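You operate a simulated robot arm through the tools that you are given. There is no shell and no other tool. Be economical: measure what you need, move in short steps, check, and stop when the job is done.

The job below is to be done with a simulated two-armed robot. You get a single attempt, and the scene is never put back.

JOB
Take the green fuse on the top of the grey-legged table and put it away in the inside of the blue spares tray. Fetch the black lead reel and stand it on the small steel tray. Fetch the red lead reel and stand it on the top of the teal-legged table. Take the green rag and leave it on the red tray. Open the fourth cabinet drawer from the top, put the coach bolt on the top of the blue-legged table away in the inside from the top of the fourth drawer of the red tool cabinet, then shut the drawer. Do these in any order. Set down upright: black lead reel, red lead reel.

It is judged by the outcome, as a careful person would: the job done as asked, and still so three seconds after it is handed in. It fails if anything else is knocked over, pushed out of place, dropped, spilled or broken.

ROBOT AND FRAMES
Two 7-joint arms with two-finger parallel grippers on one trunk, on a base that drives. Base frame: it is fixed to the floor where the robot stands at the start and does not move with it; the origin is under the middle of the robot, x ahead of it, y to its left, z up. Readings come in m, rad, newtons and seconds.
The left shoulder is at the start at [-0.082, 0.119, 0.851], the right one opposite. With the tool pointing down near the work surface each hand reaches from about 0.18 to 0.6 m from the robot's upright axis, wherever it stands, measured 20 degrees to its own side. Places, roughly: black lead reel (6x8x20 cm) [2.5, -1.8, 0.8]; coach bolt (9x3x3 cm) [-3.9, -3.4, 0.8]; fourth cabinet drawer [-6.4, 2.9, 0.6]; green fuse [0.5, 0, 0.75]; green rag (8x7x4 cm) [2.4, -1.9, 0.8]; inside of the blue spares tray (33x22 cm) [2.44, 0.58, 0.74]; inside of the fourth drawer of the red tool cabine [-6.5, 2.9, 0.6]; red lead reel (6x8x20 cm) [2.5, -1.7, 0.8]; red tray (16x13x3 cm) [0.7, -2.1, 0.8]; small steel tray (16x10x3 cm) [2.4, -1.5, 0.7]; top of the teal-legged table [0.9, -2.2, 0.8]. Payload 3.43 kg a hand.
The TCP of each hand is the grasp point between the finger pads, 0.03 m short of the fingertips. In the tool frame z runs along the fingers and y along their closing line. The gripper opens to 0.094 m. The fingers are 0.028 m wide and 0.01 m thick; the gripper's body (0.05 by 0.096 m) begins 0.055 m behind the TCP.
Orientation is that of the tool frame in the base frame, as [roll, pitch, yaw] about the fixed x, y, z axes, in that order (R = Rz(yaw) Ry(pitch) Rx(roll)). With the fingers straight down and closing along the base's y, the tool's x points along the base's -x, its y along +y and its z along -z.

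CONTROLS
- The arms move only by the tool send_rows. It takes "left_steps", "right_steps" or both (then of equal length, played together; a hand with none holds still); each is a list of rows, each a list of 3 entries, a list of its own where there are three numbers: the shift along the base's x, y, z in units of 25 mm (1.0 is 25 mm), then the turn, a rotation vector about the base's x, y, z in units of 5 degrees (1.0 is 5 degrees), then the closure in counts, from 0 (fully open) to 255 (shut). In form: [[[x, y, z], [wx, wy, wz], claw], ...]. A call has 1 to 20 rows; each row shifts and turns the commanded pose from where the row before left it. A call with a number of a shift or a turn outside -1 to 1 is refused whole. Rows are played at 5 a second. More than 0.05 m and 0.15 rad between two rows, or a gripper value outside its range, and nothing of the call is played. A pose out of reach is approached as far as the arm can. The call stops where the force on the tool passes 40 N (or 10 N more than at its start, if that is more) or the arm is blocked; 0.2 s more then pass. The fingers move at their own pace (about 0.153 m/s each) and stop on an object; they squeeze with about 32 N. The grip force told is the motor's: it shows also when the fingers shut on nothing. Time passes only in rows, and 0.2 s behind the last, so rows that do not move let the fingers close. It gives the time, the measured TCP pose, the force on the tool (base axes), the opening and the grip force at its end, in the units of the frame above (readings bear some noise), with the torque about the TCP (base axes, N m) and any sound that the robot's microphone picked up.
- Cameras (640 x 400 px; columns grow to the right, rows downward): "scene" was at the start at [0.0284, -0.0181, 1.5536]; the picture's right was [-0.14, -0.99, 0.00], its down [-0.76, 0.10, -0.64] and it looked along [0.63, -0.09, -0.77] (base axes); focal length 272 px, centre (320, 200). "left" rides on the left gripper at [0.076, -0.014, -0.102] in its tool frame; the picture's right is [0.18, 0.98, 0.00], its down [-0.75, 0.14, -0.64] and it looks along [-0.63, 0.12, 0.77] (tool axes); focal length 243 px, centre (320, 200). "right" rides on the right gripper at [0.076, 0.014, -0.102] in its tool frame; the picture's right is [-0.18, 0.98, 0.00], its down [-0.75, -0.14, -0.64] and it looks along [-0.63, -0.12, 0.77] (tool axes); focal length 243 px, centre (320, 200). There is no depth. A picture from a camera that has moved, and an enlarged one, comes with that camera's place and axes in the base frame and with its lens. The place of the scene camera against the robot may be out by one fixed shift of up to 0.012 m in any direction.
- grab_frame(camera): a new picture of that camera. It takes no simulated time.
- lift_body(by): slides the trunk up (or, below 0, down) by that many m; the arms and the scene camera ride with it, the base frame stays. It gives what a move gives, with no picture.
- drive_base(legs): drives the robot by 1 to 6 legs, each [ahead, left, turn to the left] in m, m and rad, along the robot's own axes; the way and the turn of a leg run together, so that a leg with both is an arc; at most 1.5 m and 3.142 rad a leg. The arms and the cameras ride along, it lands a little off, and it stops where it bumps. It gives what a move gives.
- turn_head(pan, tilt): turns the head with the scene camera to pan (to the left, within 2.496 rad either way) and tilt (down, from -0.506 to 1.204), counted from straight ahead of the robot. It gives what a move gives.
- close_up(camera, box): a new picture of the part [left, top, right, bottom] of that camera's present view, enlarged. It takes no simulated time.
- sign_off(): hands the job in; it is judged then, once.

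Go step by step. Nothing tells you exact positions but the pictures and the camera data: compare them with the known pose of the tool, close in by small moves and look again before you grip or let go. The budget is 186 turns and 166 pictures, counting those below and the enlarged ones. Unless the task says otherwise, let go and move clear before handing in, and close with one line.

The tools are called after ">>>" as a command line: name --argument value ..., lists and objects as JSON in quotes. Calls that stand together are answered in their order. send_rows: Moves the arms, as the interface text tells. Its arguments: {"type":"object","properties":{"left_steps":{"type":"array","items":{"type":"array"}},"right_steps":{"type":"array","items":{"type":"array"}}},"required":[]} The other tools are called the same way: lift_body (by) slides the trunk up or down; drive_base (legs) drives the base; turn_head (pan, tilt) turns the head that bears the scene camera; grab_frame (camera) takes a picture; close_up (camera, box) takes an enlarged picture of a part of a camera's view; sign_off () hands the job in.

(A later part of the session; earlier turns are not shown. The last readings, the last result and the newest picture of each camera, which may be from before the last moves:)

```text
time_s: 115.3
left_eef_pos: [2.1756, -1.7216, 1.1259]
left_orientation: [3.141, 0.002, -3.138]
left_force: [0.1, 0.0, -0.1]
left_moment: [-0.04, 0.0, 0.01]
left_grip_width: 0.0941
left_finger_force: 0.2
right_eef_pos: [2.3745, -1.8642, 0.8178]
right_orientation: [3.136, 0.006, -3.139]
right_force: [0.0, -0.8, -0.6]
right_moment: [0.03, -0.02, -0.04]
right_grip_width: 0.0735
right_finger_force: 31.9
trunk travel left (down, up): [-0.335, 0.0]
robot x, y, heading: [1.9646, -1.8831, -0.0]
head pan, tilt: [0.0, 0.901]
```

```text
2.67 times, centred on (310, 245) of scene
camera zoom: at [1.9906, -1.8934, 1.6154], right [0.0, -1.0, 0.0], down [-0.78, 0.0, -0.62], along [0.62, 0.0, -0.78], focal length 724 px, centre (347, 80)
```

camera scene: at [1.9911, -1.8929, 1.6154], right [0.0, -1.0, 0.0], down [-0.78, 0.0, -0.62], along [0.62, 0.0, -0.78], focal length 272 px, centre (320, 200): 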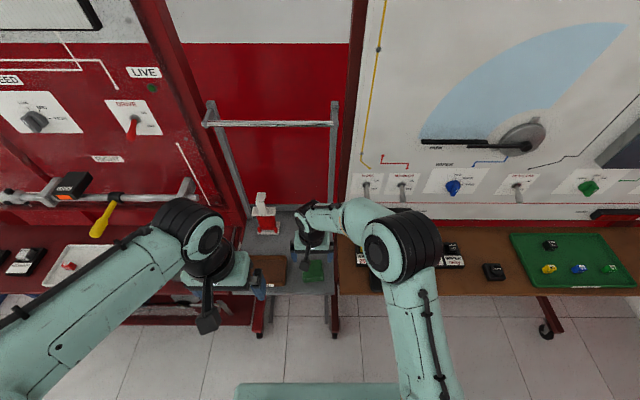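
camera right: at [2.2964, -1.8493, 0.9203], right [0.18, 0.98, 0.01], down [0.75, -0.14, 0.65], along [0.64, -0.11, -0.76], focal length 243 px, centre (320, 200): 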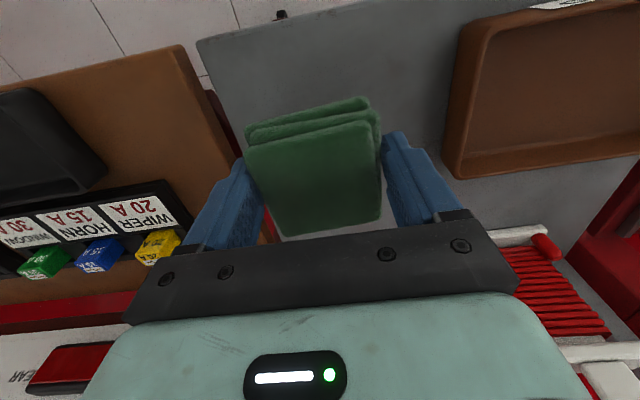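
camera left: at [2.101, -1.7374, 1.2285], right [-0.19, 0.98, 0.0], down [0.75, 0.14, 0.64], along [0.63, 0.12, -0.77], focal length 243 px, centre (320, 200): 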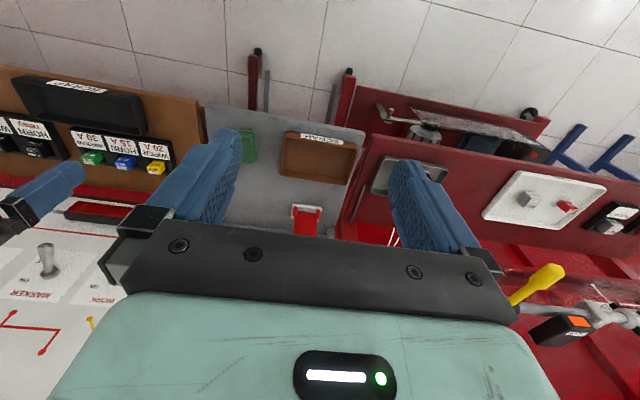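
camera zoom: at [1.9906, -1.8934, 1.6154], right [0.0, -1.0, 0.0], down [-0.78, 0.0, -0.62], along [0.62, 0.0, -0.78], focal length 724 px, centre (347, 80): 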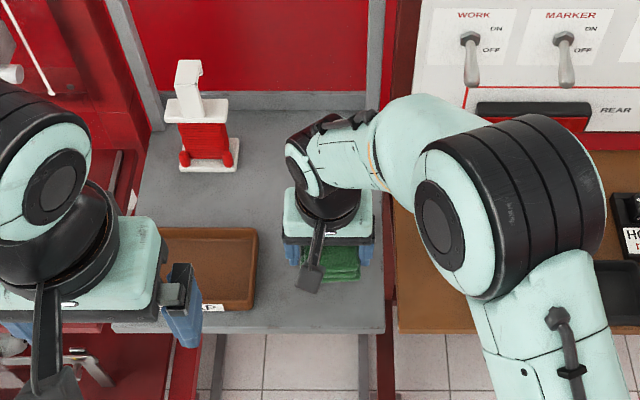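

The rag is held. I raise it back and aside while the left hand lowers in front of the red reel.

>>> send_rows --right_steps '[[[0, 0, 1], [0, 0, 0], 255], [[0, 0, 1], [0, 0, 0], 255], [[-0.5, -0.5, 1], [0, 0, 0], 255], [[-0.7, -0.7, 1], [0, 0, 0], 255], [[-0.7, -0.7, 1], [0, 0, 0], 255], [[-0.7, -0.7, 1], [0, 0, 0], 255], [[-0.7, -0.7, 1], [0, 0, 0], 255], [[-0.7, -0.7, 0], [0, 0, 0], 255], [[-0.7, -0.7, 0], [0, 0, 0], 255], [[-0.3, -0.7, 0], [0, 0, 0], 255]]' --left_steps '[[[0, 0, 0], [0, 0, 0], 60], [[0, 0, 0], [0, 0, 0], 60], [[0, 0, -1], [0, 0, 0], 60], [[0, 0, -1], [0, 0, 0], 60], [[0.5, 0.2, -1], [0, 0, 0], 60], [[0.7, 0.2, -1], [0, 0, 0], 60], [[0.7, 0.2, -1], [0, 0, 0], 60], [[0.7, 0.2, -1], [0, 0, 0], 60], [[0.7, 0.2, -1], [0, 0, 0], 60], [[0.7, 0.2, -1], [0, 0, 0], 60]]'

>>> drive_base --legs '[[0.035, 0, 0]]'

>>> grab_frame --camera "left"

>>> grab_frame --camera "scene"

>>> grab_frame --camera "right"

```text
time_s: 117.5
left_eef_pos: [2.2767, -1.6917, 0.9277]
left_orientation: [-3.141, 0.0, -3.138]
left_force: [-0.6, 0.6, -0.2]
left_moment: [0.0, -0.02, 0.0]
left_grip_width: 0.0719
left_finger_force: 0.0
right_eef_pos: [2.2485, -2.0027, 0.9945]
right_orientation: [3.133, 0.005, 3.141]
right_force: [0.2, 0.1, -0.1]
right_moment: [-0.01, 0.02, 0.02]
right_grip_width: 0.0739
right_finger_force: 32.2
trunk travel left (down, up): [-0.335, 0.0]
robot x, y, heading: [1.9625, -1.885, -0.0]
head pan, tilt: [0.0, 0.901]
```

```text
time_s: 118.4
left_eef_pos: [2.3069, -1.6901, 0.9275]
left_orientation: [3.141, -0.001, -3.138]
left_force: [0.1, -0.4, 0.1]
left_moment: [-0.02, -0.01, -0.01]
left_grip_width: 0.0718
left_finger_force: 0.1
right_eef_pos: [2.2796, -2.0009, 0.9937]
right_orientation: [3.137, 0.005, -3.139]
right_force: [0.0, -0.3, -0.4]
right_moment: [-0.01, -0.04, -0.06]
right_grip_width: 0.0737
right_finger_force: 31.9
trunk travel left (down, up): [-0.335, 0.0]
robot x, y, heading: [2.0021, -1.8842, 0.006]
head pan, tilt: [0.0, 0.901]
```

```text
99 pictures are left
camera left: at [2.2323, -1.706, 1.0297], right [-0.19, 0.98, 0.0], down [0.75, 0.14, 0.64], along [0.63, 0.12, -0.77], focal length 243 px, centre (320, 200)
```

left: 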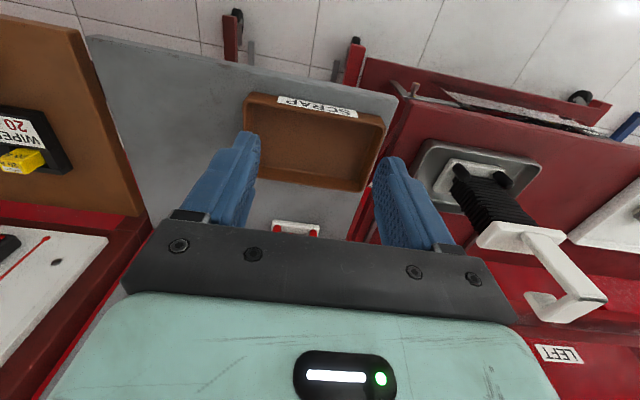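

```text
98 pictures are left
camera scene: at [2.0225, -1.8932, 1.6149], right [0.0, -1.0, 0.0], down [-0.78, 0.0, -0.62], along [0.62, 0.0, -0.78], focal length 272 px, centre (320, 200)
```

scene: 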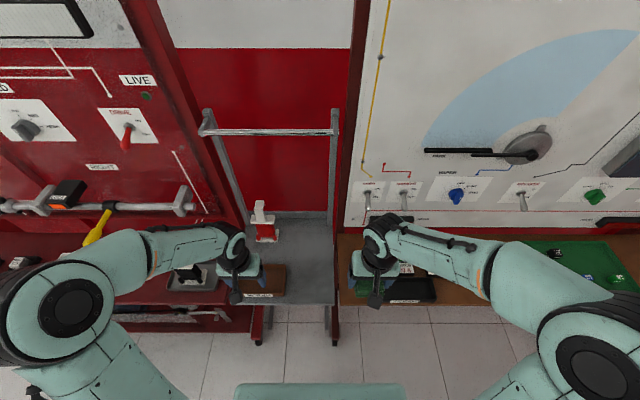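

```text
97 pictures are left
camera right: at [2.2028, -1.9873, 1.0959], right [0.18, 0.98, 0.01], down [0.75, -0.14, 0.65], along [0.64, -0.11, -0.76], focal length 243 px, centre (320, 200)
```

right: 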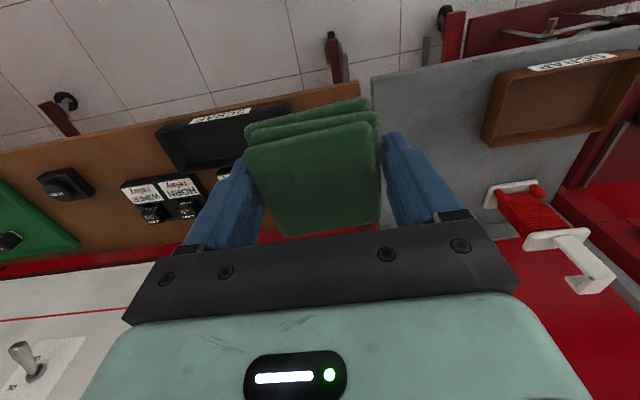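

Red reel centred near y≈-1.69. I lower to z≈0.897 and advance to x≈2.47, then look.

>>> send_rows --left_steps '[[[0.6, 0, -0.6], [0, 0, 0], 60], [[1, 0, -0.6], [0, 0, 0], 60], [[1, 0, 0], [0, 0, 0], 60], [[1, 0, 0], [0, 0, 0], 60], [[1, 0, 0], [0, 0, 0], 60], [[1, 0, 0], [0, 0, 0], 60], [[0.8, 0, 0], [0, 0, 0], 60]]'

>>> grab_frame --camera "left"

>>> close_up --camera "right" --box '[440, 130, 640, 300]'

```text
time_s: 120.0
left_eef_pos: [2.4713, -1.691, 0.9]
left_orientation: [-3.141, -0.001, -3.138]
left_force: [-1.4, 0.4, 0.0]
left_moment: [0.02, 0.02, 0.0]
left_grip_width: 0.0716
left_finger_force: 0.0
right_eef_pos: [2.2835, -2.002, 0.9945]
right_orientation: [3.138, 0.007, -3.14]
right_force: [0.1, 0.7, -0.2]
right_moment: [-0.02, 0.0, 0.0]
right_grip_width: 0.0733
right_finger_force: 32.1
trunk travel left (down, up): [-0.335, 0.0]
robot x, y, heading: [1.9996, -1.8909, 0.003]
head pan, tilt: [0.0, 0.901]
```

```text
96 pictures are left
camera left: at [2.3954, -1.7066, 1.0017], right [-0.19, 0.98, 0.0], down [0.75, 0.14, 0.64], along [0.63, 0.12, -0.77], focal length 243 px, centre (320, 200)
```

left: 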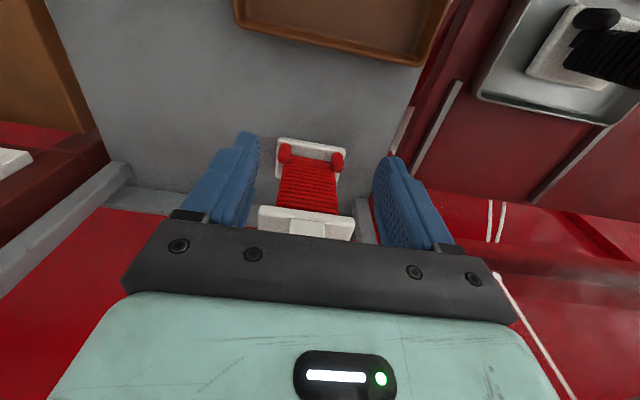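

```text
2.35 times, centred on (540, 215) of right
camera zoom: at [2.2054, -1.9873, 1.0964], right [0.18, 0.98, 0.01], down [0.75, -0.14, 0.65], along [0.64, -0.11, -0.76], focal length 571 px, centre (-198, 165)
```

zoom: 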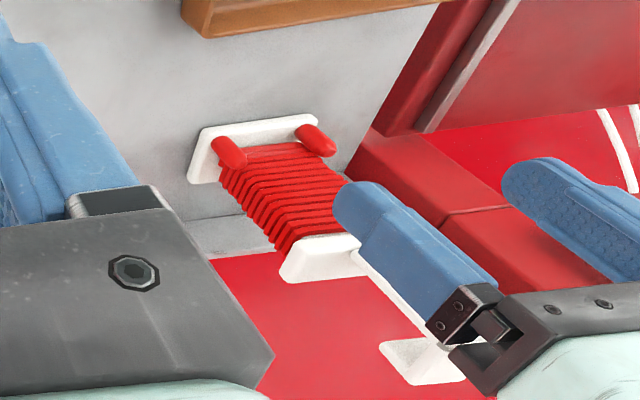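

Flange front at x≈2.535, y centred. Same grasp as before: advance to 2.547 and look.

>>> send_rows --left_steps '[[[0.8, 0, -0.05], [0, 0, 0], 60], [[0.8, 0, -0.05], [0, 0, 0], 60], [[0.8, 0, 0], [0, 0, 0], 60], [[0.7, 0, 0], [0, 0, 0], 60], [[0, 0, 0], [0, 0, 0], 60]]'

>>> grab_frame --camera "left"

>>> close_up --camera "right" --box '[440, 130, 640, 300]'

```text
time_s: 121.2
left_eef_pos: [2.5461, -1.691, 0.895]
left_orientation: [-3.141, 0.0, -3.137]
left_force: [0.1, 0.8, 0.4]
left_moment: [-0.02, 0.0, 0.01]
left_grip_width: 0.0722
left_finger_force: 0.0
right_eef_pos: [2.2818, -2.0015, 0.994]
right_orientation: [3.136, 0.006, -3.14]
right_force: [0.2, 0.0, -1.2]
right_moment: [0.02, -0.02, -0.01]
right_grip_width: 0.0735
right_finger_force: 31.8
trunk travel left (down, up): [-0.335, 0.0]
robot x, y, heading: [1.9953, -1.8867, 0.008]
head pan, tilt: [0.0, 0.901]
```

```text
94 pictures are left
camera left: at [2.471, -1.7065, 0.9967], right [-0.19, 0.98, 0.0], down [0.75, 0.14, 0.64], along [0.63, 0.12, -0.77], focal length 243 px, centre (320, 200)
```

left: 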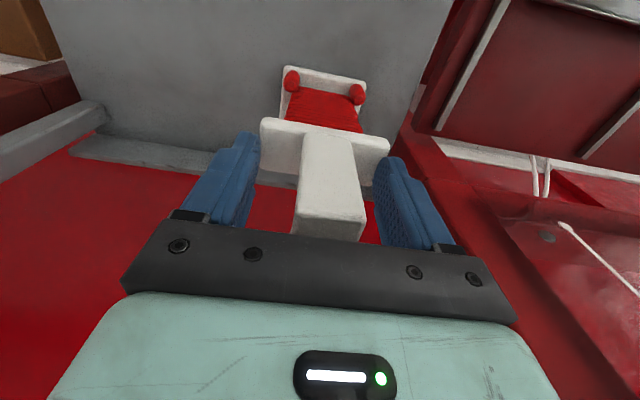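

```text
2.35 times, centred on (540, 215) of right
camera zoom: at [2.2048, -1.9872, 1.0964], right [0.18, 0.98, 0.01], down [0.75, -0.14, 0.65], along [0.64, -0.11, -0.76], focal length 571 px, centre (-198, 165)
```

zoom: 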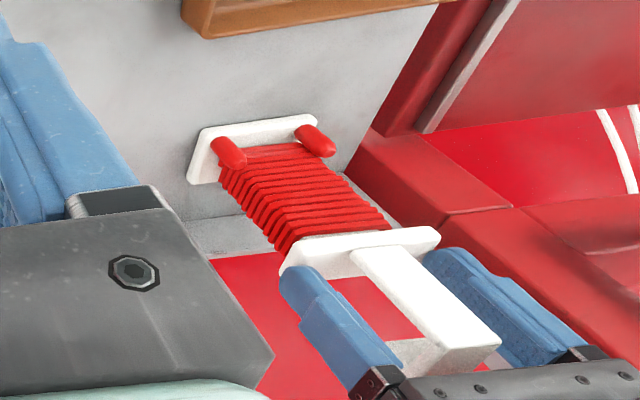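

Aligned; shift 4 mm, close and lift.

>>> send_rows --left_steps '[[[0, 0.16, 0], [0, 0, 0], 60], [[0, 0, 0], [0, 0, 0], 150], [[0, 0, 0], [0, 0, 0], 200], [[0, 0, 0], [0, 0, 0], 255], [[0, 0, 0], [0, 0, 0], 255], [[0, 0, 0.2], [0, 0, 0], 255], [[0, 0, 0.6], [0, 0, 0], 255], [[0, 0, 0.8], [0, 0, 0], 255], [[0, 0, 0.8], [0, 0, 0], 255]]'

>>> close_up --camera "right" --box '[440, 130, 640, 300]'

>>> close_up --camera "scene" --box '[180, 180, 340, 310]'

```text
time_s: 123.2
left_eef_pos: [2.5471, -1.6853, 0.9537]
left_orientation: [-3.141, -0.003, -3.136]
left_force: [-0.7, -0.7, -1.5]
left_moment: [-0.03, 0.0, 0.0]
left_grip_width: 0.0323
left_finger_force: 32.1
right_eef_pos: [2.2827, -2.0009, 0.994]
right_orientation: [3.135, 0.007, -3.139]
right_force: [-0.2, -0.1, -1.2]
right_moment: [-0.01, 0.04, -0.01]
right_grip_width: 0.0735
right_finger_force: 32.3
trunk travel left (down, up): [-0.335, 0.0]
robot x, y, heading: [1.9978, -1.8878, 0.004]
head pan, tilt: [0.0, 0.901]
```

```text
2.35 times, centred on (540, 215) of right
camera zoom: at [2.205, -1.9873, 1.0964], right [0.18, 0.98, 0.01], down [0.75, -0.14, 0.65], along [0.64, -0.11, -0.76], focal length 571 px, centre (-198, 165)
```

zoom: 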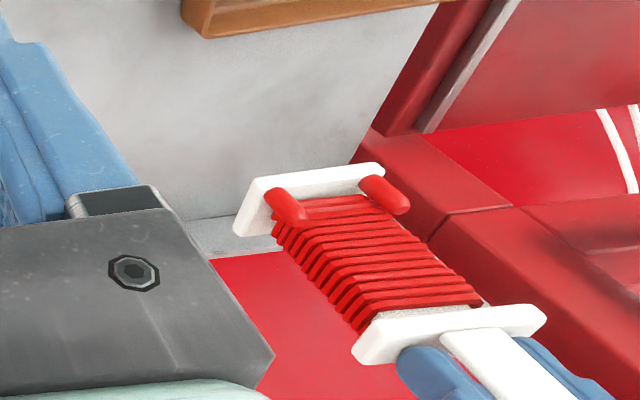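

```text
3.08 times, centred on (260, 245) of scene
camera zoom: at [2.0249, -1.8932, 1.6154], right [0.0, -1.0, 0.0], down [-0.78, 0.0, -0.62], along [0.62, 0.0, -0.78], focal length 836 px, centre (505, 62)
```

zoom: 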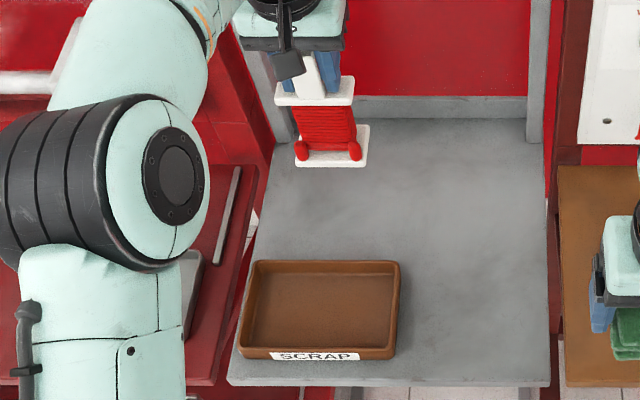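

Lifted upright. I shift it to the right along the bench (clear of the scrap box), then back the whole robot out.

>>> send_rows --left_steps '[[[0, -1, 0], [0, 0, 0], 255], [[0, -1, 0], [0, 0, 0], 255], [[0, -1, 0], [0, 0, 0], 255], [[0, -1, 0], [0, 0, 0], 255], [[0, -1, 0], [0, 0, 0], 255], [[0, -0.6, 0], [0, 0, 0], 255]]'

>>> drive_base --legs '[[-0.3, 0, 0]]'

>>> grab_frame --camera "scene"

```text
time_s: 124.6
left_eef_pos: [2.5465, -1.8262, 0.9559]
left_orientation: [-3.141, 0.001, -3.136]
left_force: [0.5, -1.0, -2.0]
left_moment: [0.04, 0.0, -0.03]
left_grip_width: 0.0322
left_finger_force: 31.6
right_eef_pos: [2.2831, -2.0016, 0.9943]
right_orientation: [3.136, 0.006, -3.14]
right_force: [-0.9, -0.8, -0.9]
right_moment: [0.0, 0.0, 0.0]
right_grip_width: 0.0736
right_finger_force: 32.7
trunk travel left (down, up): [-0.335, 0.0]
robot x, y, heading: [1.9972, -1.8847, 0.008]
head pan, tilt: [0.0, 0.901]
```

```text
time_s: 126.6
left_eef_pos: [2.2506, -1.8289, 0.9562]
left_orientation: [3.141, 0.0, 3.14]
left_force: [-0.2, 0.0, -1.2]
left_moment: [-0.02, 0.01, -0.03]
left_grip_width: 0.032
left_finger_force: 32.0
right_eef_pos: [1.9872, -2.0018, 0.9957]
right_orientation: [3.138, 0.005, 3.138]
right_force: [0.6, 0.8, -0.4]
right_moment: [0.02, 0.02, 0.01]
right_grip_width: 0.0736
right_finger_force: 32.3
trunk travel left (down, up): [-0.335, 0.0]
robot x, y, heading: [1.7009, -1.887, 0.002]
head pan, tilt: [0.0, 0.901]
```

```text
90 pictures are left
camera scene: at [1.7282, -1.8937, 1.6156], right [0.0, -1.0, 0.0], down [-0.78, 0.0, -0.62], along [0.62, 0.0, -0.78], focal length 272 px, centre (320, 200)
```

scene: 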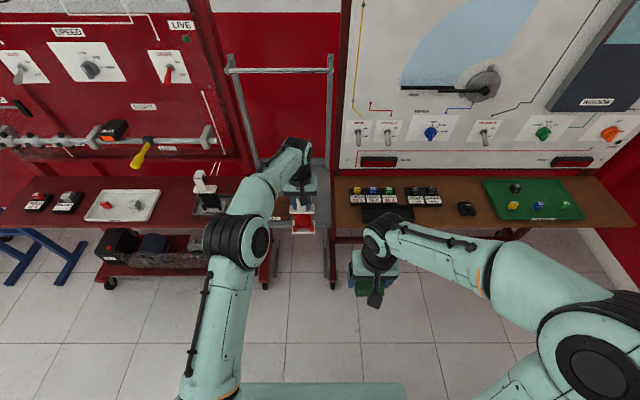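

Clear. I tuck the left hand in and look behind toward the teal-legged table.

>>> send_rows --left_steps '[[[-1, 0.6, 0.3], [0, 0, 0], 255], [[-1, 0.6, 0.3], [0, 0, 0], 255], [[-1, 0.6, 0.3], [0, 0, 0], 255], [[-1, 0.6, 0.3], [0, 0, 0], 255], [[-1, 0.6, 0.3], [0, 0, 0], 255], [[-1, 0.6, 0.3], [0, 0, 0], 255], [[-1, 0.6, 0.3], [0, 0, 0], 255], [[-0.5, 0.6, 0.3], [0, 0, 0], 255]]'

>>> turn_head --pan -2.45 --tilt 0.6

>>> grab_frame --camera "scene"

```text
time_s: 128.4
left_eef_pos: [2.0632, -1.709, 1.0167]
left_orientation: [3.141, 0.0, 3.141]
left_force: [0.1, 0.3, -1.1]
left_moment: [0.01, -0.01, -0.02]
left_grip_width: 0.0322
left_finger_force: 31.7
right_eef_pos: [1.9856, -2.0034, 0.9944]
right_orientation: [3.136, 0.005, 3.138]
right_force: [0.9, 0.6, -0.3]
right_moment: [-0.01, 0.0, -0.05]
right_grip_width: 0.0735
right_finger_force: 31.5
trunk travel left (down, up): [-0.335, 0.0]
robot x, y, heading: [1.7011, -1.8834, 0.002]
head pan, tilt: [0.0, 0.901]
```

```text
time_s: 130.7
left_eef_pos: [2.0651, -1.7097, 1.0172]
left_orientation: [-3.142, 0.0, 3.141]
left_force: [-0.4, 0.2, -1.4]
left_moment: [0.03, 0.0, 0.0]
left_grip_width: 0.0322
left_finger_force: 32.3
right_eef_pos: [1.9855, -2.003, 0.9943]
right_orientation: [3.136, 0.006, 3.138]
right_force: [0.3, -0.8, -0.7]
right_moment: [0.04, 0.0, 0.0]
right_grip_width: 0.0738
right_finger_force: 31.9
trunk travel left (down, up): [-0.335, 0.0]
robot x, y, heading: [1.703, -1.8853, -0.002]
head pan, tilt: [-2.45, 0.6]
```

```text
89 pictures are left
camera scene: at [1.5842, -1.95, 1.6402], right [-0.64, 0.77, 0.0], down [0.44, 0.36, -0.83], along [-0.64, -0.53, -0.56], focal length 272 px, centre (320, 200)
```

scene: 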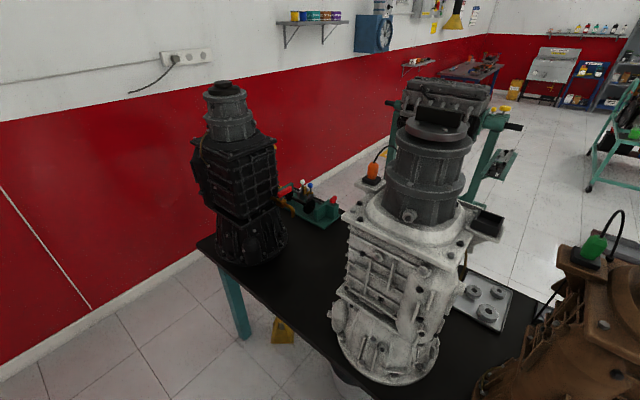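

The red tray must be on the far (small-x) side of the teal-legged table. I go back through the aisle: left, then backwards.

>>> drive_base --legs '[[0, 1.09, 0], [-0.8, 0, 0], [-0.85, 0, 0]]'

>>> turn_head --pan -0.9 --tilt 0.5

>>> grab_frame --camera "scene"

```text
time_s: 148.6
left_eef_pos: [0.4368, -0.5667, 1.017]
left_orientation: [-3.14, 0.001, 3.099]
left_force: [0.4, -1.0, -2.2]
left_moment: [0.01, 0.02, -0.03]
left_grip_width: 0.032
left_finger_force: 32.0
right_eef_pos: [0.344, -0.8561, 0.996]
right_orientation: [3.136, 0.006, 3.096]
right_force: [0.1, 0.1, 0.2]
right_moment: [0.01, -0.02, 0.02]
right_grip_width: 0.0733
right_finger_force: 32.1
trunk travel left (down, up): [-0.335, 0.0]
robot x, y, heading: [0.0651, -0.7267, -0.046]
head pan, tilt: [-2.45, 0.6]
```

```text
time_s: 150.2
left_eef_pos: [0.4358, -0.5661, 1.0165]
left_orientation: [3.141, 0.0, 3.098]
left_force: [-0.1, 0.4, -1.2]
left_moment: [0.0, 0.0, -0.01]
left_grip_width: 0.0323
left_finger_force: 31.8
right_eef_pos: [0.343, -0.8563, 0.9944]
right_orientation: [3.135, 0.007, 3.096]
right_force: [0.2, 0.8, -1.0]
right_moment: [-0.02, 0.03, 0.0]
right_grip_width: 0.0738
right_finger_force: 32.6
trunk travel left (down, up): [-0.335, 0.0]
robot x, y, heading: [0.065, -0.7265, -0.039]
head pan, tilt: [-0.901, 0.499]
```

```text
88 pictures are left
camera scene: at [0.0698, -0.8065, 1.6492], right [-0.81, -0.59, 0.0], down [-0.28, 0.39, -0.88], along [0.51, -0.71, -0.48], focal length 272 px, centre (320, 200)
```

scene: 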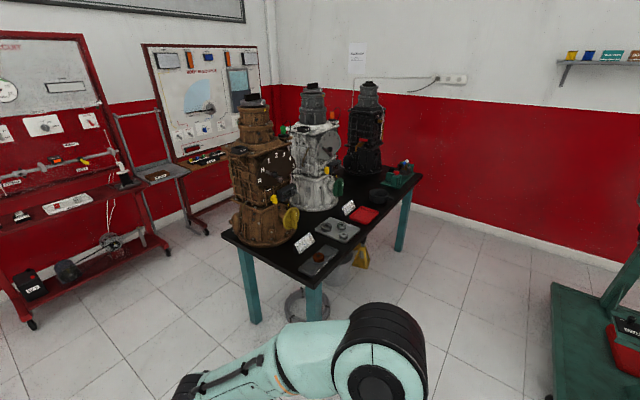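

I see the red tray at about (0.67,-2.08) near the table's front edge (x≈0.585). I drive right to face it.

>>> drive_base --legs '[[0, -0.6, 0.039], [0.03, -0.6, 0]]'

>>> turn_head --pan -0.1 --tilt 0.8

>>> grab_frame --camera "scene"

>>> grab_frame --camera "right"

```text
time_s: 161.5
left_eef_pos: [0.4431, -1.7658, 1.0175]
left_orientation: [-3.141, 0.0, -3.128]
left_force: [-0.1, -0.2, -2.1]
left_moment: [-0.02, -0.01, 0.02]
left_grip_width: 0.0325
left_finger_force: 31.7
right_eef_pos: [0.3679, -2.062, 0.9943]
right_orientation: [3.137, 0.007, -3.13]
right_force: [0.8, 0.0, -1.4]
right_moment: [0.03, -0.03, -0.01]
right_grip_width: 0.0739
right_finger_force: 31.5
trunk travel left (down, up): [-0.335, 0.0]
robot x, y, heading: [0.0837, -1.95, 0.013]
head pan, tilt: [-0.901, 0.499]
```

```text
time_s: 162.6
left_eef_pos: [0.4433, -1.7658, 1.0173]
left_orientation: [-3.141, -0.001, -3.128]
left_force: [-0.2, -0.4, -1.0]
left_moment: [0.0, 0.01, -0.02]
left_grip_width: 0.0324
left_finger_force: 32.2
right_eef_pos: [0.368, -2.061, 0.9939]
right_orientation: [3.136, 0.006, -3.129]
right_force: [0.2, 0.0, -0.6]
right_moment: [0.02, 0.0, 0.0]
right_grip_width: 0.0735
right_finger_force: 32.0
trunk travel left (down, up): [-0.335, 0.0]
robot x, y, heading: [0.0811, -1.949, 0.012]
head pan, tilt: [-0.099, 0.799]
```

```text
87 pictures are left
camera scene: at [0.1137, -1.9633, 1.6233], right [-0.09, -1.0, 0.0], down [-0.71, 0.06, -0.7], along [0.69, -0.06, -0.72], focal length 272 px, centre (320, 200)
```

scene: 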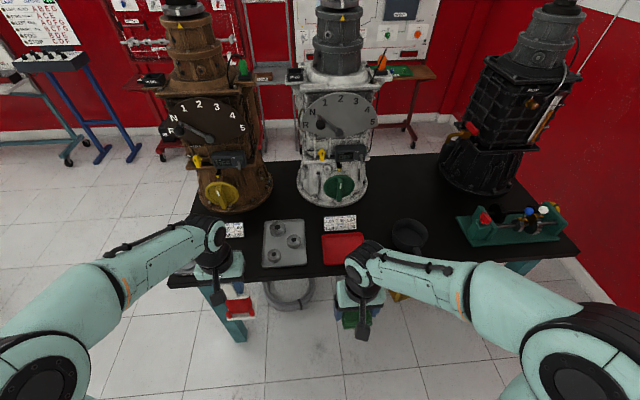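

```text
86 pictures are left
camera right: at [0.2899, -2.0477, 1.0964], right [0.17, 0.98, 0.01], down [0.75, -0.14, 0.65], along [0.64, -0.11, -0.76], focal length 243 px, centre (320, 200)
```

right: 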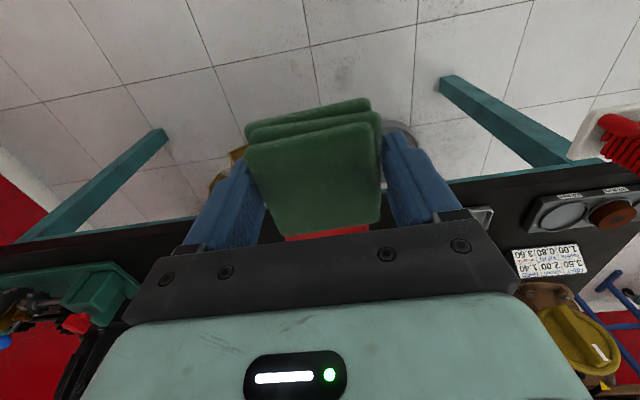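

Red tray centre ≈(0.67, -2.09). I move closer, then bring the rag above it.

>>> drive_base --legs '[[0.1, 0, -0.012]]'

>>> send_rows --right_steps '[[[0.85, -0.12, 0], [0, 0, 0], 255], [[0.85, -0.12, 0], [0, 0, 0], 255], [[0.85, -0.12, 0], [0, 0, 0], 255], [[0.85, -0.12, 0], [0, 0, 0], 255], [[0.85, -0.12, 0], [0, 0, 0], 255], [[0.85, -0.12, 0], [0, 0, 0], 255], [[0.85, -0.12, -0.5], [0, 0, 0], 255], [[0.85, -0.12, -0.5], [0, 0, 0], 255], [[0.85, -0.12, -0.5], [0, 0, 0], 255], [[0, 0, -0.5], [0, 0, 0], 255]]'

>>> grab_frame --camera "scene"

>>> grab_frame --camera "right"

>>> grab_frame --camera "left"

```text
time_s: 163.8
left_eef_pos: [0.5423, -1.7683, 1.0171]
left_orientation: [3.141, 0.001, -3.137]
left_force: [-0.5, 0.3, -1.5]
left_moment: [-0.02, 0.03, -0.03]
left_grip_width: 0.0322
left_finger_force: 32.1
right_eef_pos: [0.464, -2.0627, 0.9948]
right_orientation: [3.137, 0.006, -3.139]
right_force: [1.2, -0.2, -0.7]
right_moment: [-0.05, -0.02, 0.01]
right_grip_width: 0.0736
right_finger_force: 32.0
trunk travel left (down, up): [-0.335, 0.0]
robot x, y, heading: [0.1799, -1.9506, -0.0]
head pan, tilt: [-0.099, 0.799]
```

```text
time_s: 166.0
left_eef_pos: [0.5423, -1.7679, 1.016]
left_orientation: [-3.141, -0.001, -3.135]
left_force: [0.3, -0.1, -1.4]
left_moment: [0.02, 0.0, 0.01]
left_grip_width: 0.0322
left_finger_force: 32.1
right_eef_pos: [0.6566, -2.0901, 0.9438]
right_orientation: [3.136, 0.005, -3.14]
right_force: [0.3, 0.1, -0.6]
right_moment: [0.01, -0.03, 0.03]
right_grip_width: 0.0739
right_finger_force: 31.9
trunk travel left (down, up): [-0.335, 0.0]
robot x, y, heading: [0.1801, -1.9468, 0.011]
head pan, tilt: [-0.099, 0.799]
```

```text
85 pictures are left
camera scene: at [0.2121, -1.9626, 1.6233], right [-0.09, -1.0, 0.0], down [-0.71, 0.07, -0.7], along [0.69, -0.07, -0.72], focal length 272 px, centre (320, 200)
```

scene: 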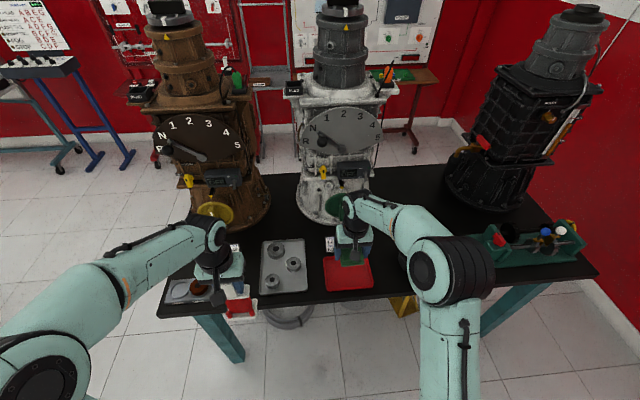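

```text
84 pictures are left
camera right: at [0.5789, -2.0758, 1.0455], right [0.18, 0.98, 0.01], down [0.75, -0.14, 0.65], along [0.64, -0.11, -0.76], focal length 243 px, centre (320, 200)
```

right: 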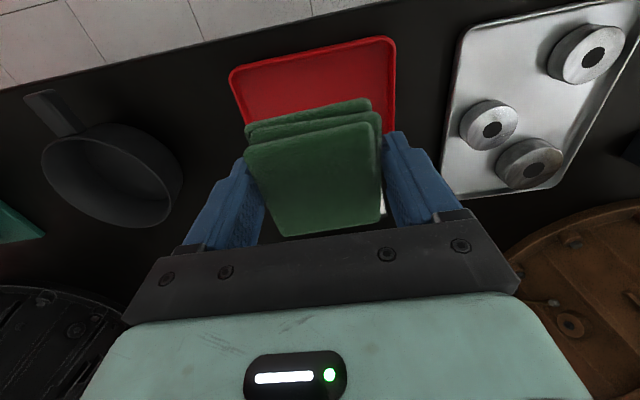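

```text
83 pictures are left
camera left: at [0.4677, -1.7838, 1.1193], right [-0.19, 0.98, 0.0], down [0.75, 0.15, 0.64], along [0.63, 0.12, -0.77], focal length 243 px, centre (320, 200)
```

left: 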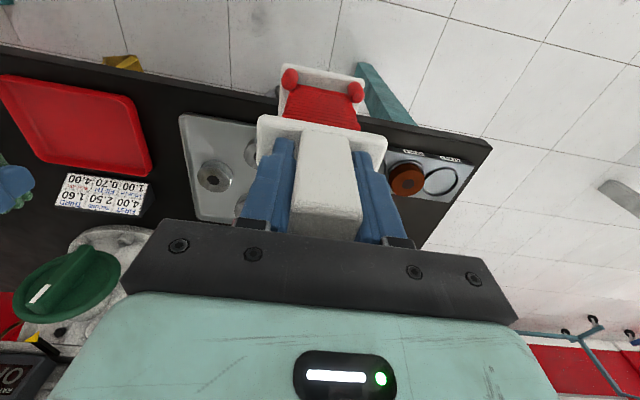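

Tray centre refined to (0.672, -2.085). I lower the rag toward it.

>>> send_rows --right_steps '[[[0.6, 0.18, -1], [0, 0, 0], 255], [[0, 0, -1], [0, 0, 0], 255], [[0, 0, -1], [0, 0, 0], 255], [[0, 0, -0.8], [0, 0, 0], 255]]'

>>> grab_frame --camera "right"

>>> close_up --camera "left" --box '[0, 50, 200, 250]'

```text
time_s: 167.0
left_eef_pos: [0.5433, -1.7695, 1.0163]
left_orientation: [-3.142, 0.001, -3.136]
left_force: [0.3, -0.3, -2.2]
left_moment: [-0.01, -0.03, 0.02]
left_grip_width: 0.032
left_finger_force: 31.9
right_eef_pos: [0.6734, -2.0857, 0.8494]
right_orientation: [3.135, 0.008, -3.137]
right_force: [-0.2, -0.4, -0.1]
right_moment: [-0.01, 0.02, 0.02]
right_grip_width: 0.0733
right_finger_force: 32.3
trunk travel left (down, up): [-0.335, 0.0]
robot x, y, heading: [0.1815, -1.9476, 0.001]
head pan, tilt: [-0.099, 0.799]
```

```text
82 pictures are left
camera right: at [0.595, -2.0707, 0.951], right [0.18, 0.98, 0.01], down [0.75, -0.14, 0.65], along [0.64, -0.11, -0.76], focal length 243 px, centre (320, 200)
```

right: 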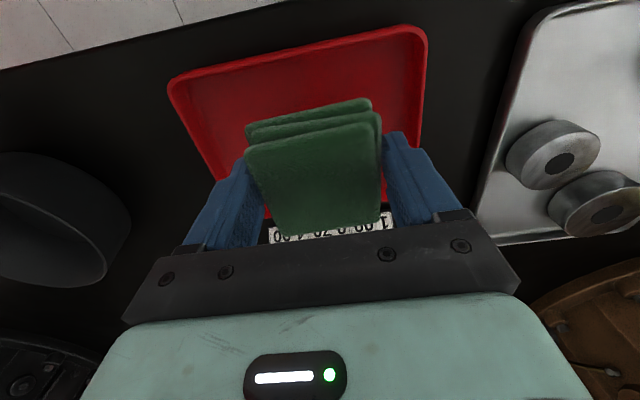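

```text
2.00 times, centred on (100, 150) of left
camera zoom: at [0.4681, -1.7837, 1.1192], right [-0.19, 0.98, 0.0], down [0.75, 0.15, 0.64], along [0.63, 0.12, -0.77], focal length 485 px, centre (760, 300)
```

zoom: 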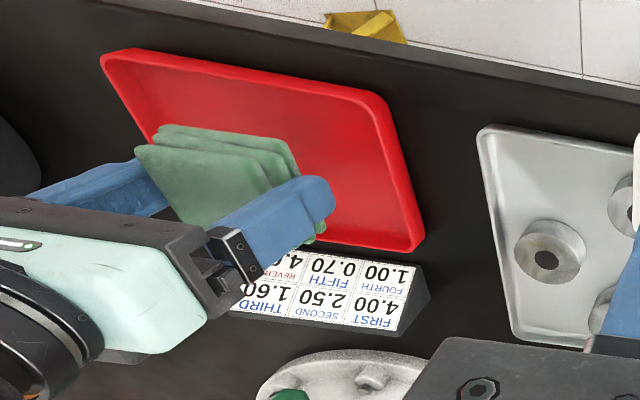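

>>> send_rows --right_steps '[[[-0.1, 0, -0.5], [0, 0, 0], 255], [[0, 0, -0.2], [0, 0, 0], 255], [[0, 0, -0.2], [0, 0, 0], 255], [[0, 0, -0.15], [0, 0, 0], 255]]'

>>> close_up --camera "left" --box '[0, 50, 200, 250]'

```text
time_s: 168.0
left_eef_pos: [0.5425, -1.7679, 1.0174]
left_orientation: [-3.14, 0.0, -3.135]
left_force: [0.5, -0.6, -2.4]
left_moment: [0.03, 0.0, 0.01]
left_grip_width: 0.0322
left_finger_force: 32.4
right_eef_pos: [0.6686, -2.0865, 0.8235]
right_orientation: [3.137, 0.004, -3.14]
right_force: [0.6, 0.7, -0.4]
right_moment: [0.0, 0.02, 0.0]
right_grip_width: 0.0737
right_finger_force: 32.5
trunk travel left (down, up): [-0.335, 0.0]
robot x, y, heading: [0.1814, -1.9465, 0.003]
head pan, tilt: [-0.099, 0.799]
```

```text
2.00 times, centred on (100, 150) of left
camera zoom: at [0.4679, -1.7837, 1.1193], right [-0.19, 0.98, 0.0], down [0.75, 0.15, 0.64], along [0.63, 0.12, -0.77], focal length 485 px, centre (760, 300)
```

zoom: 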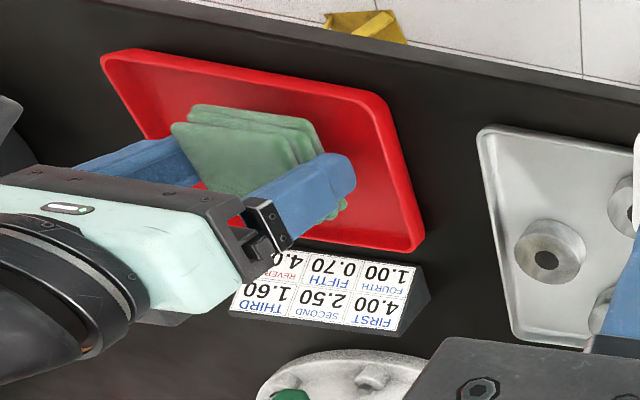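

>>> send_rows --right_steps '[[[0, 0, -0.15], [0, 0, 0], 255], [[0, 0, -0.15], [0, 0, 0], 255], [[0, 0, -0.15], [0, 0, 0], 255], [[0, 0, -0.15], [0, 0, 0], 255]]'

```text
time_s: 169.0
left_eef_pos: [0.5433, -1.7678, 1.0177]
left_orientation: [-3.141, -0.001, -3.136]
left_force: [-1.1, -0.8, -2.0]
left_moment: [-0.03, 0.02, -0.03]
left_grip_width: 0.0322
left_finger_force: 32.3
right_eef_pos: [0.6693, -2.0857, 0.808]
right_orientation: [3.135, 0.006, -3.14]
right_force: [-0.6, 0.2, 0.0]
right_moment: [-0.04, 0.0, 0.02]
right_grip_width: 0.0733
right_finger_force: 32.0
trunk travel left (down, up): [-0.335, 0.0]
robot x, y, heading: [0.1814, -1.9477, 0.004]
head pan, tilt: [-0.099, 0.799]
```

>>> send_rows --right_steps '[[[0, 0, -0.15], [0, 0, 0], 255], [[0, 0, -0.15], [0, 0, 0], 255], [[0, 0, -0.15], [0, 0, 0], 255], [[0, 0, -0.15], [0, 0, 0], 255]]'

>>> close_up --camera "left" --box '[0, 50, 200, 250]'

```text
time_s: 169.8
left_eef_pos: [0.5408, -1.7681, 1.0171]
left_orientation: [3.141, 0.0, -3.138]
left_force: [0.0, 0.8, -1.6]
left_moment: [-0.02, 0.01, -0.01]
left_grip_width: 0.0322
left_finger_force: 31.7
right_eef_pos: [0.6688, -2.0865, 0.8039]
right_orientation: [3.136, 0.012, -3.141]
right_force: [-8.4, 0.2, 21.6]
right_moment: [-0.64, 0.62, -0.22]
right_grip_width: 0.0736
right_finger_force: 32.7
trunk travel left (down, up): [-0.335, 0.0]
robot x, y, heading: [0.1786, -1.9492, 0.002]
head pan, tilt: [-0.099, 0.799]
stopped in row 4 (right hand): the force on the tool passed its limit at 45 N (the readings are from after the stop); the commanded pose is now the measured one
```

```text
2.00 times, centred on (100, 150) of left
camera zoom: at [0.4662, -1.7836, 1.1195], right [-0.19, 0.98, 0.0], down [0.75, 0.14, 0.64], along [0.63, 0.12, -0.77], focal length 485 px, centre (760, 300)
```

zoom: 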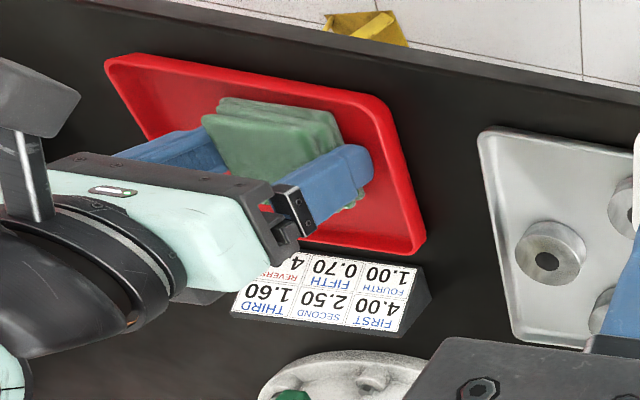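

In contact with the tray floor. Ease up, open and rise.

>>> send_rows --right_steps '[[[0, 0, 0.06], [0, 0, 0], 200], [[0, 0, 0], [0, 0, 0], 60], [[0, 0, 0], [0, 0, 0], 0], [[0, 0, 0], [0, 0, 0], 0], [[0, 0, 0.3], [0, 0, 0], 0], [[0, 0, 0.6], [0, 0, 0], 0], [[0, 0, 1], [0, 0, 0], 0], [[0, 0, 1], [0, 0, 0], 0], [[0, 0, 1], [0, 0, 0], 0], [[0, 0, 1], [0, 0, 0], 0], [[-1, 0, 1], [0, 0, 0], 0], [[-1, 0, 1], [0, 0, 0], 0], [[-1, 0, 1], [0, 0, 0], 0], [[-1, 0, 0], [0, 0, 0], 0]]'

>>> grab_frame --camera "right"

>>> grab_frame --camera "scene"

```text
time_s: 172.8
left_eef_pos: [0.5422, -1.7681, 1.0184]
left_orientation: [3.141, 0.001, -3.137]
left_force: [0.8, 1.2, -1.8]
left_moment: [0.03, 0.01, 0.04]
left_grip_width: 0.0321
left_finger_force: 31.5
right_eef_pos: [0.5693, -2.0863, 0.9978]
right_orientation: [3.136, 0.007, -3.14]
right_force: [0.0, -1.1, -0.7]
right_moment: [0.04, -0.01, -0.04]
right_grip_width: 0.0939
right_finger_force: 0.0
trunk travel left (down, up): [-0.335, 0.0]
robot x, y, heading: [0.181, -1.9453, 0.003]
head pan, tilt: [-0.099, 0.799]
```

```text
78 pictures are left
camera right: at [0.4912, -2.0715, 1.0986], right [0.18, 0.98, 0.01], down [0.75, -0.14, 0.65], along [0.64, -0.11, -0.76], focal length 243 px, centre (320, 200)
```

right: 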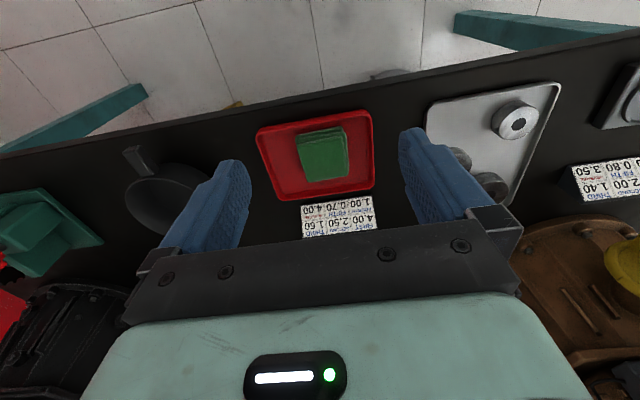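

```text
77 pictures are left
camera scene: at [0.2116, -1.9627, 1.6233], right [-0.09, -1.0, 0.0], down [-0.71, 0.07, -0.7], along [0.69, -0.07, -0.72], focal length 272 px, centre (320, 200)
```

scene: 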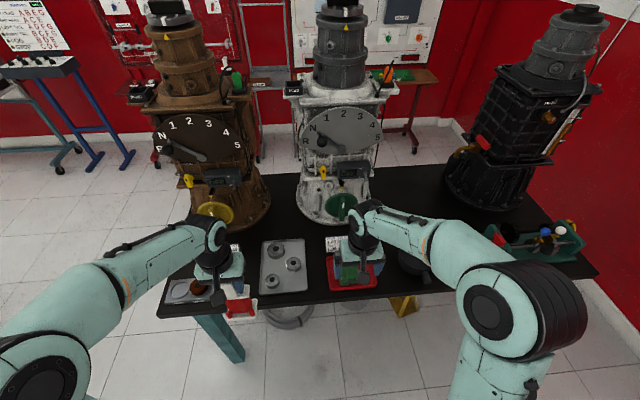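

The rag is on the red tray. A free spot for the red reel is between that tray and the pan, near (0.635, -2.225). I retract the right hand and shift right.

>>> send_rows --right_steps '[[[-1, 0, 0.7], [0, 0, 0], 0], [[-1, 0, 0.7], [0, 0, 0], 0], [[-1, 0.3, 0.7], [0, 0, 0], 0], [[-0.5, 0.5, 0.5], [0, 0, 0], 0]]'

>>> drive_base --legs '[[0, -0.44, -0.003]]'

>>> grab_frame --camera "left"

>>> grab_frame --camera "right"

>>> grab_frame --camera "scene"

```text
time_s: 173.8
left_eef_pos: [0.5425, -1.7678, 1.0177]
left_orientation: [-3.141, 0.0, -3.138]
left_force: [0.3, -0.5, -0.8]
left_moment: [0.03, 0.02, -0.04]
left_grip_width: 0.0323
left_finger_force: 32.0
right_eef_pos: [0.4809, -2.0655, 1.0649]
right_orientation: [3.137, 0.009, -3.14]
right_force: [-0.1, 0.4, 0.6]
right_moment: [0.0, 0.02, -0.01]
right_grip_width: 0.0941
right_finger_force: 0.1
trunk travel left (down, up): [-0.335, 0.0]
robot x, y, heading: [0.1779, -1.9456, 0.008]
head pan, tilt: [-0.099, 0.799]
```

```text
time_s: 178.2
left_eef_pos: [0.5444, -2.2047, 1.0167]
left_orientation: [3.141, -0.001, -3.141]
left_force: [-0.3, -1.2, -1.9]
left_moment: [-0.04, 0.04, 0.01]
left_grip_width: 0.032
left_finger_force: 32.0
right_eef_pos: [0.4809, -2.5017, 1.0648]
right_orientation: [3.137, 0.008, 3.137]
right_force: [0.7, 0.0, 0.2]
right_moment: [0.03, 0.0, -0.01]
right_grip_width: 0.094
right_finger_force: 0.1
trunk travel left (down, up): [-0.335, 0.0]
robot x, y, heading: [0.1829, -2.3773, -0.003]
head pan, tilt: [-0.099, 0.799]
```

```text
76 pictures are left
camera left: at [0.4694, -2.2194, 1.1193], right [-0.18, 0.98, 0.0], down [0.75, 0.14, 0.64], along [0.63, 0.12, -0.77], focal length 243 px, centre (320, 200)
```

left: 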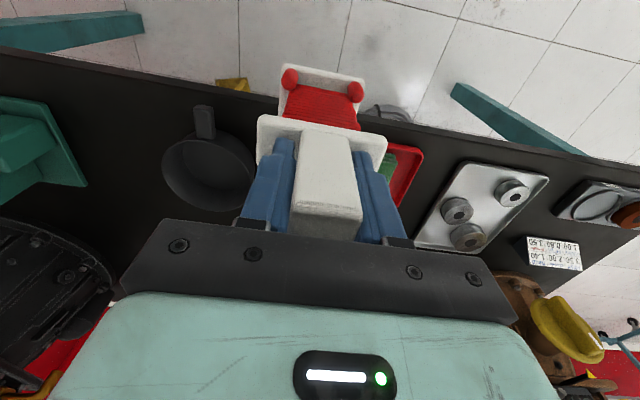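

```text
75 pictures are left
camera right: at [0.4032, -2.4871, 1.1661], right [0.19, 0.98, 0.01], down [0.75, -0.15, 0.65], along [0.64, -0.12, -0.76], focal length 243 px, centre (320, 200)
```

right: 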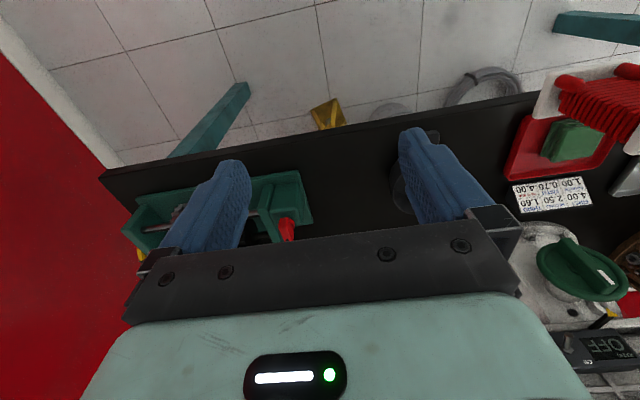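

```text
74 pictures are left
camera scene: at [0.2129, -2.3967, 1.6233], right [-0.1, -0.99, 0.0], down [-0.71, 0.07, -0.7], along [0.69, -0.07, -0.72], focal length 272 px, centre (320, 200)
```

scene: 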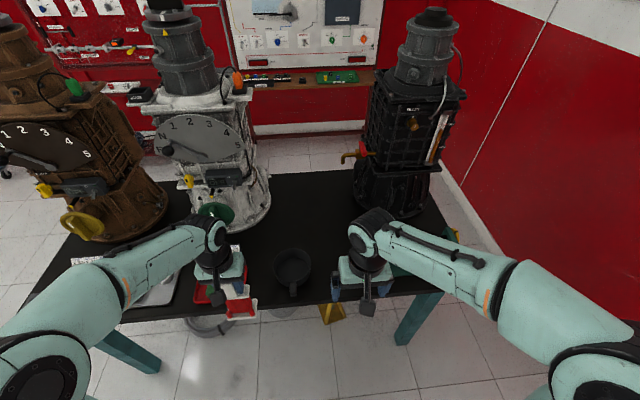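

The gap between the pan and the green tool rack (y −2.418 to −2.555) is roomier: reel spot (0.68, −2.488). I shift right by 0.27.

>>> drive_base --legs '[[0, -0.27, 0.003]]'

>>> grab_frame --camera "left"

>>> grab_frame --camera "scene"

```text
time_s: 181.1
left_eef_pos: [0.5441, -2.4718, 1.0166]
left_orientation: [-3.141, -0.001, -3.141]
left_force: [0.0, 0.7, -1.4]
left_moment: [0.0, 0.0, -0.02]
left_grip_width: 0.0323
left_finger_force: 32.2
right_eef_pos: [0.4811, -2.77, 1.0637]
right_orientation: [3.136, 0.008, 3.14]
right_force: [-0.6, 0.3, 0.5]
right_moment: [0.01, -0.02, -0.03]
right_grip_width: 0.0943
right_finger_force: 0.0
trunk travel left (down, up): [-0.335, 0.0]
robot x, y, heading: [0.1772, -2.6503, 0.001]
head pan, tilt: [-0.099, 0.799]
```

```text
73 pictures are left
camera left: at [0.469, -2.4874, 1.1193], right [-0.19, 0.98, 0.0], down [0.75, 0.14, 0.64], along [0.63, 0.12, -0.77], focal length 243 px, centre (320, 200)
```

left: 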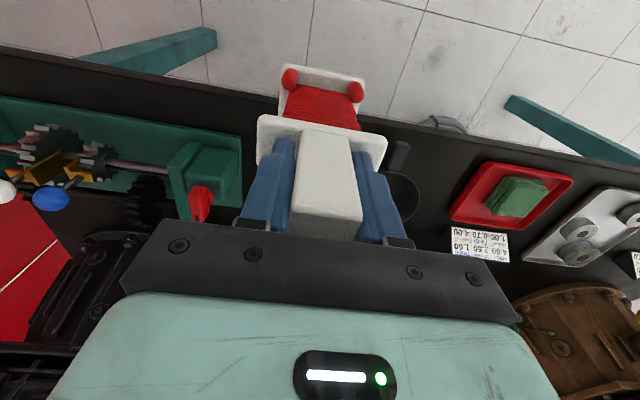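

```text
72 pictures are left
camera scene: at [0.2128, -2.6652, 1.6233], right [-0.1, -1.0, 0.0], down [-0.71, 0.07, -0.7], along [0.69, -0.07, -0.72], focal length 272 px, centre (320, 200)
```

scene: 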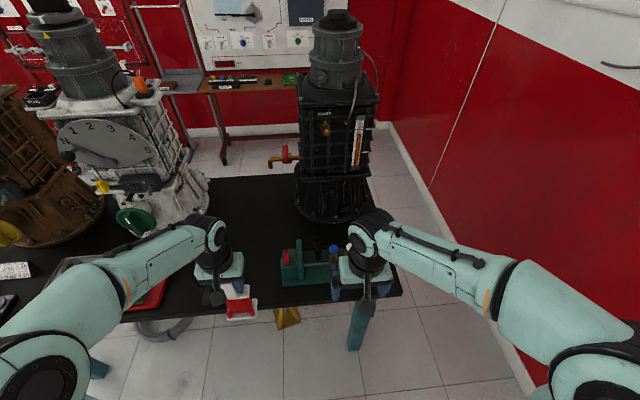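

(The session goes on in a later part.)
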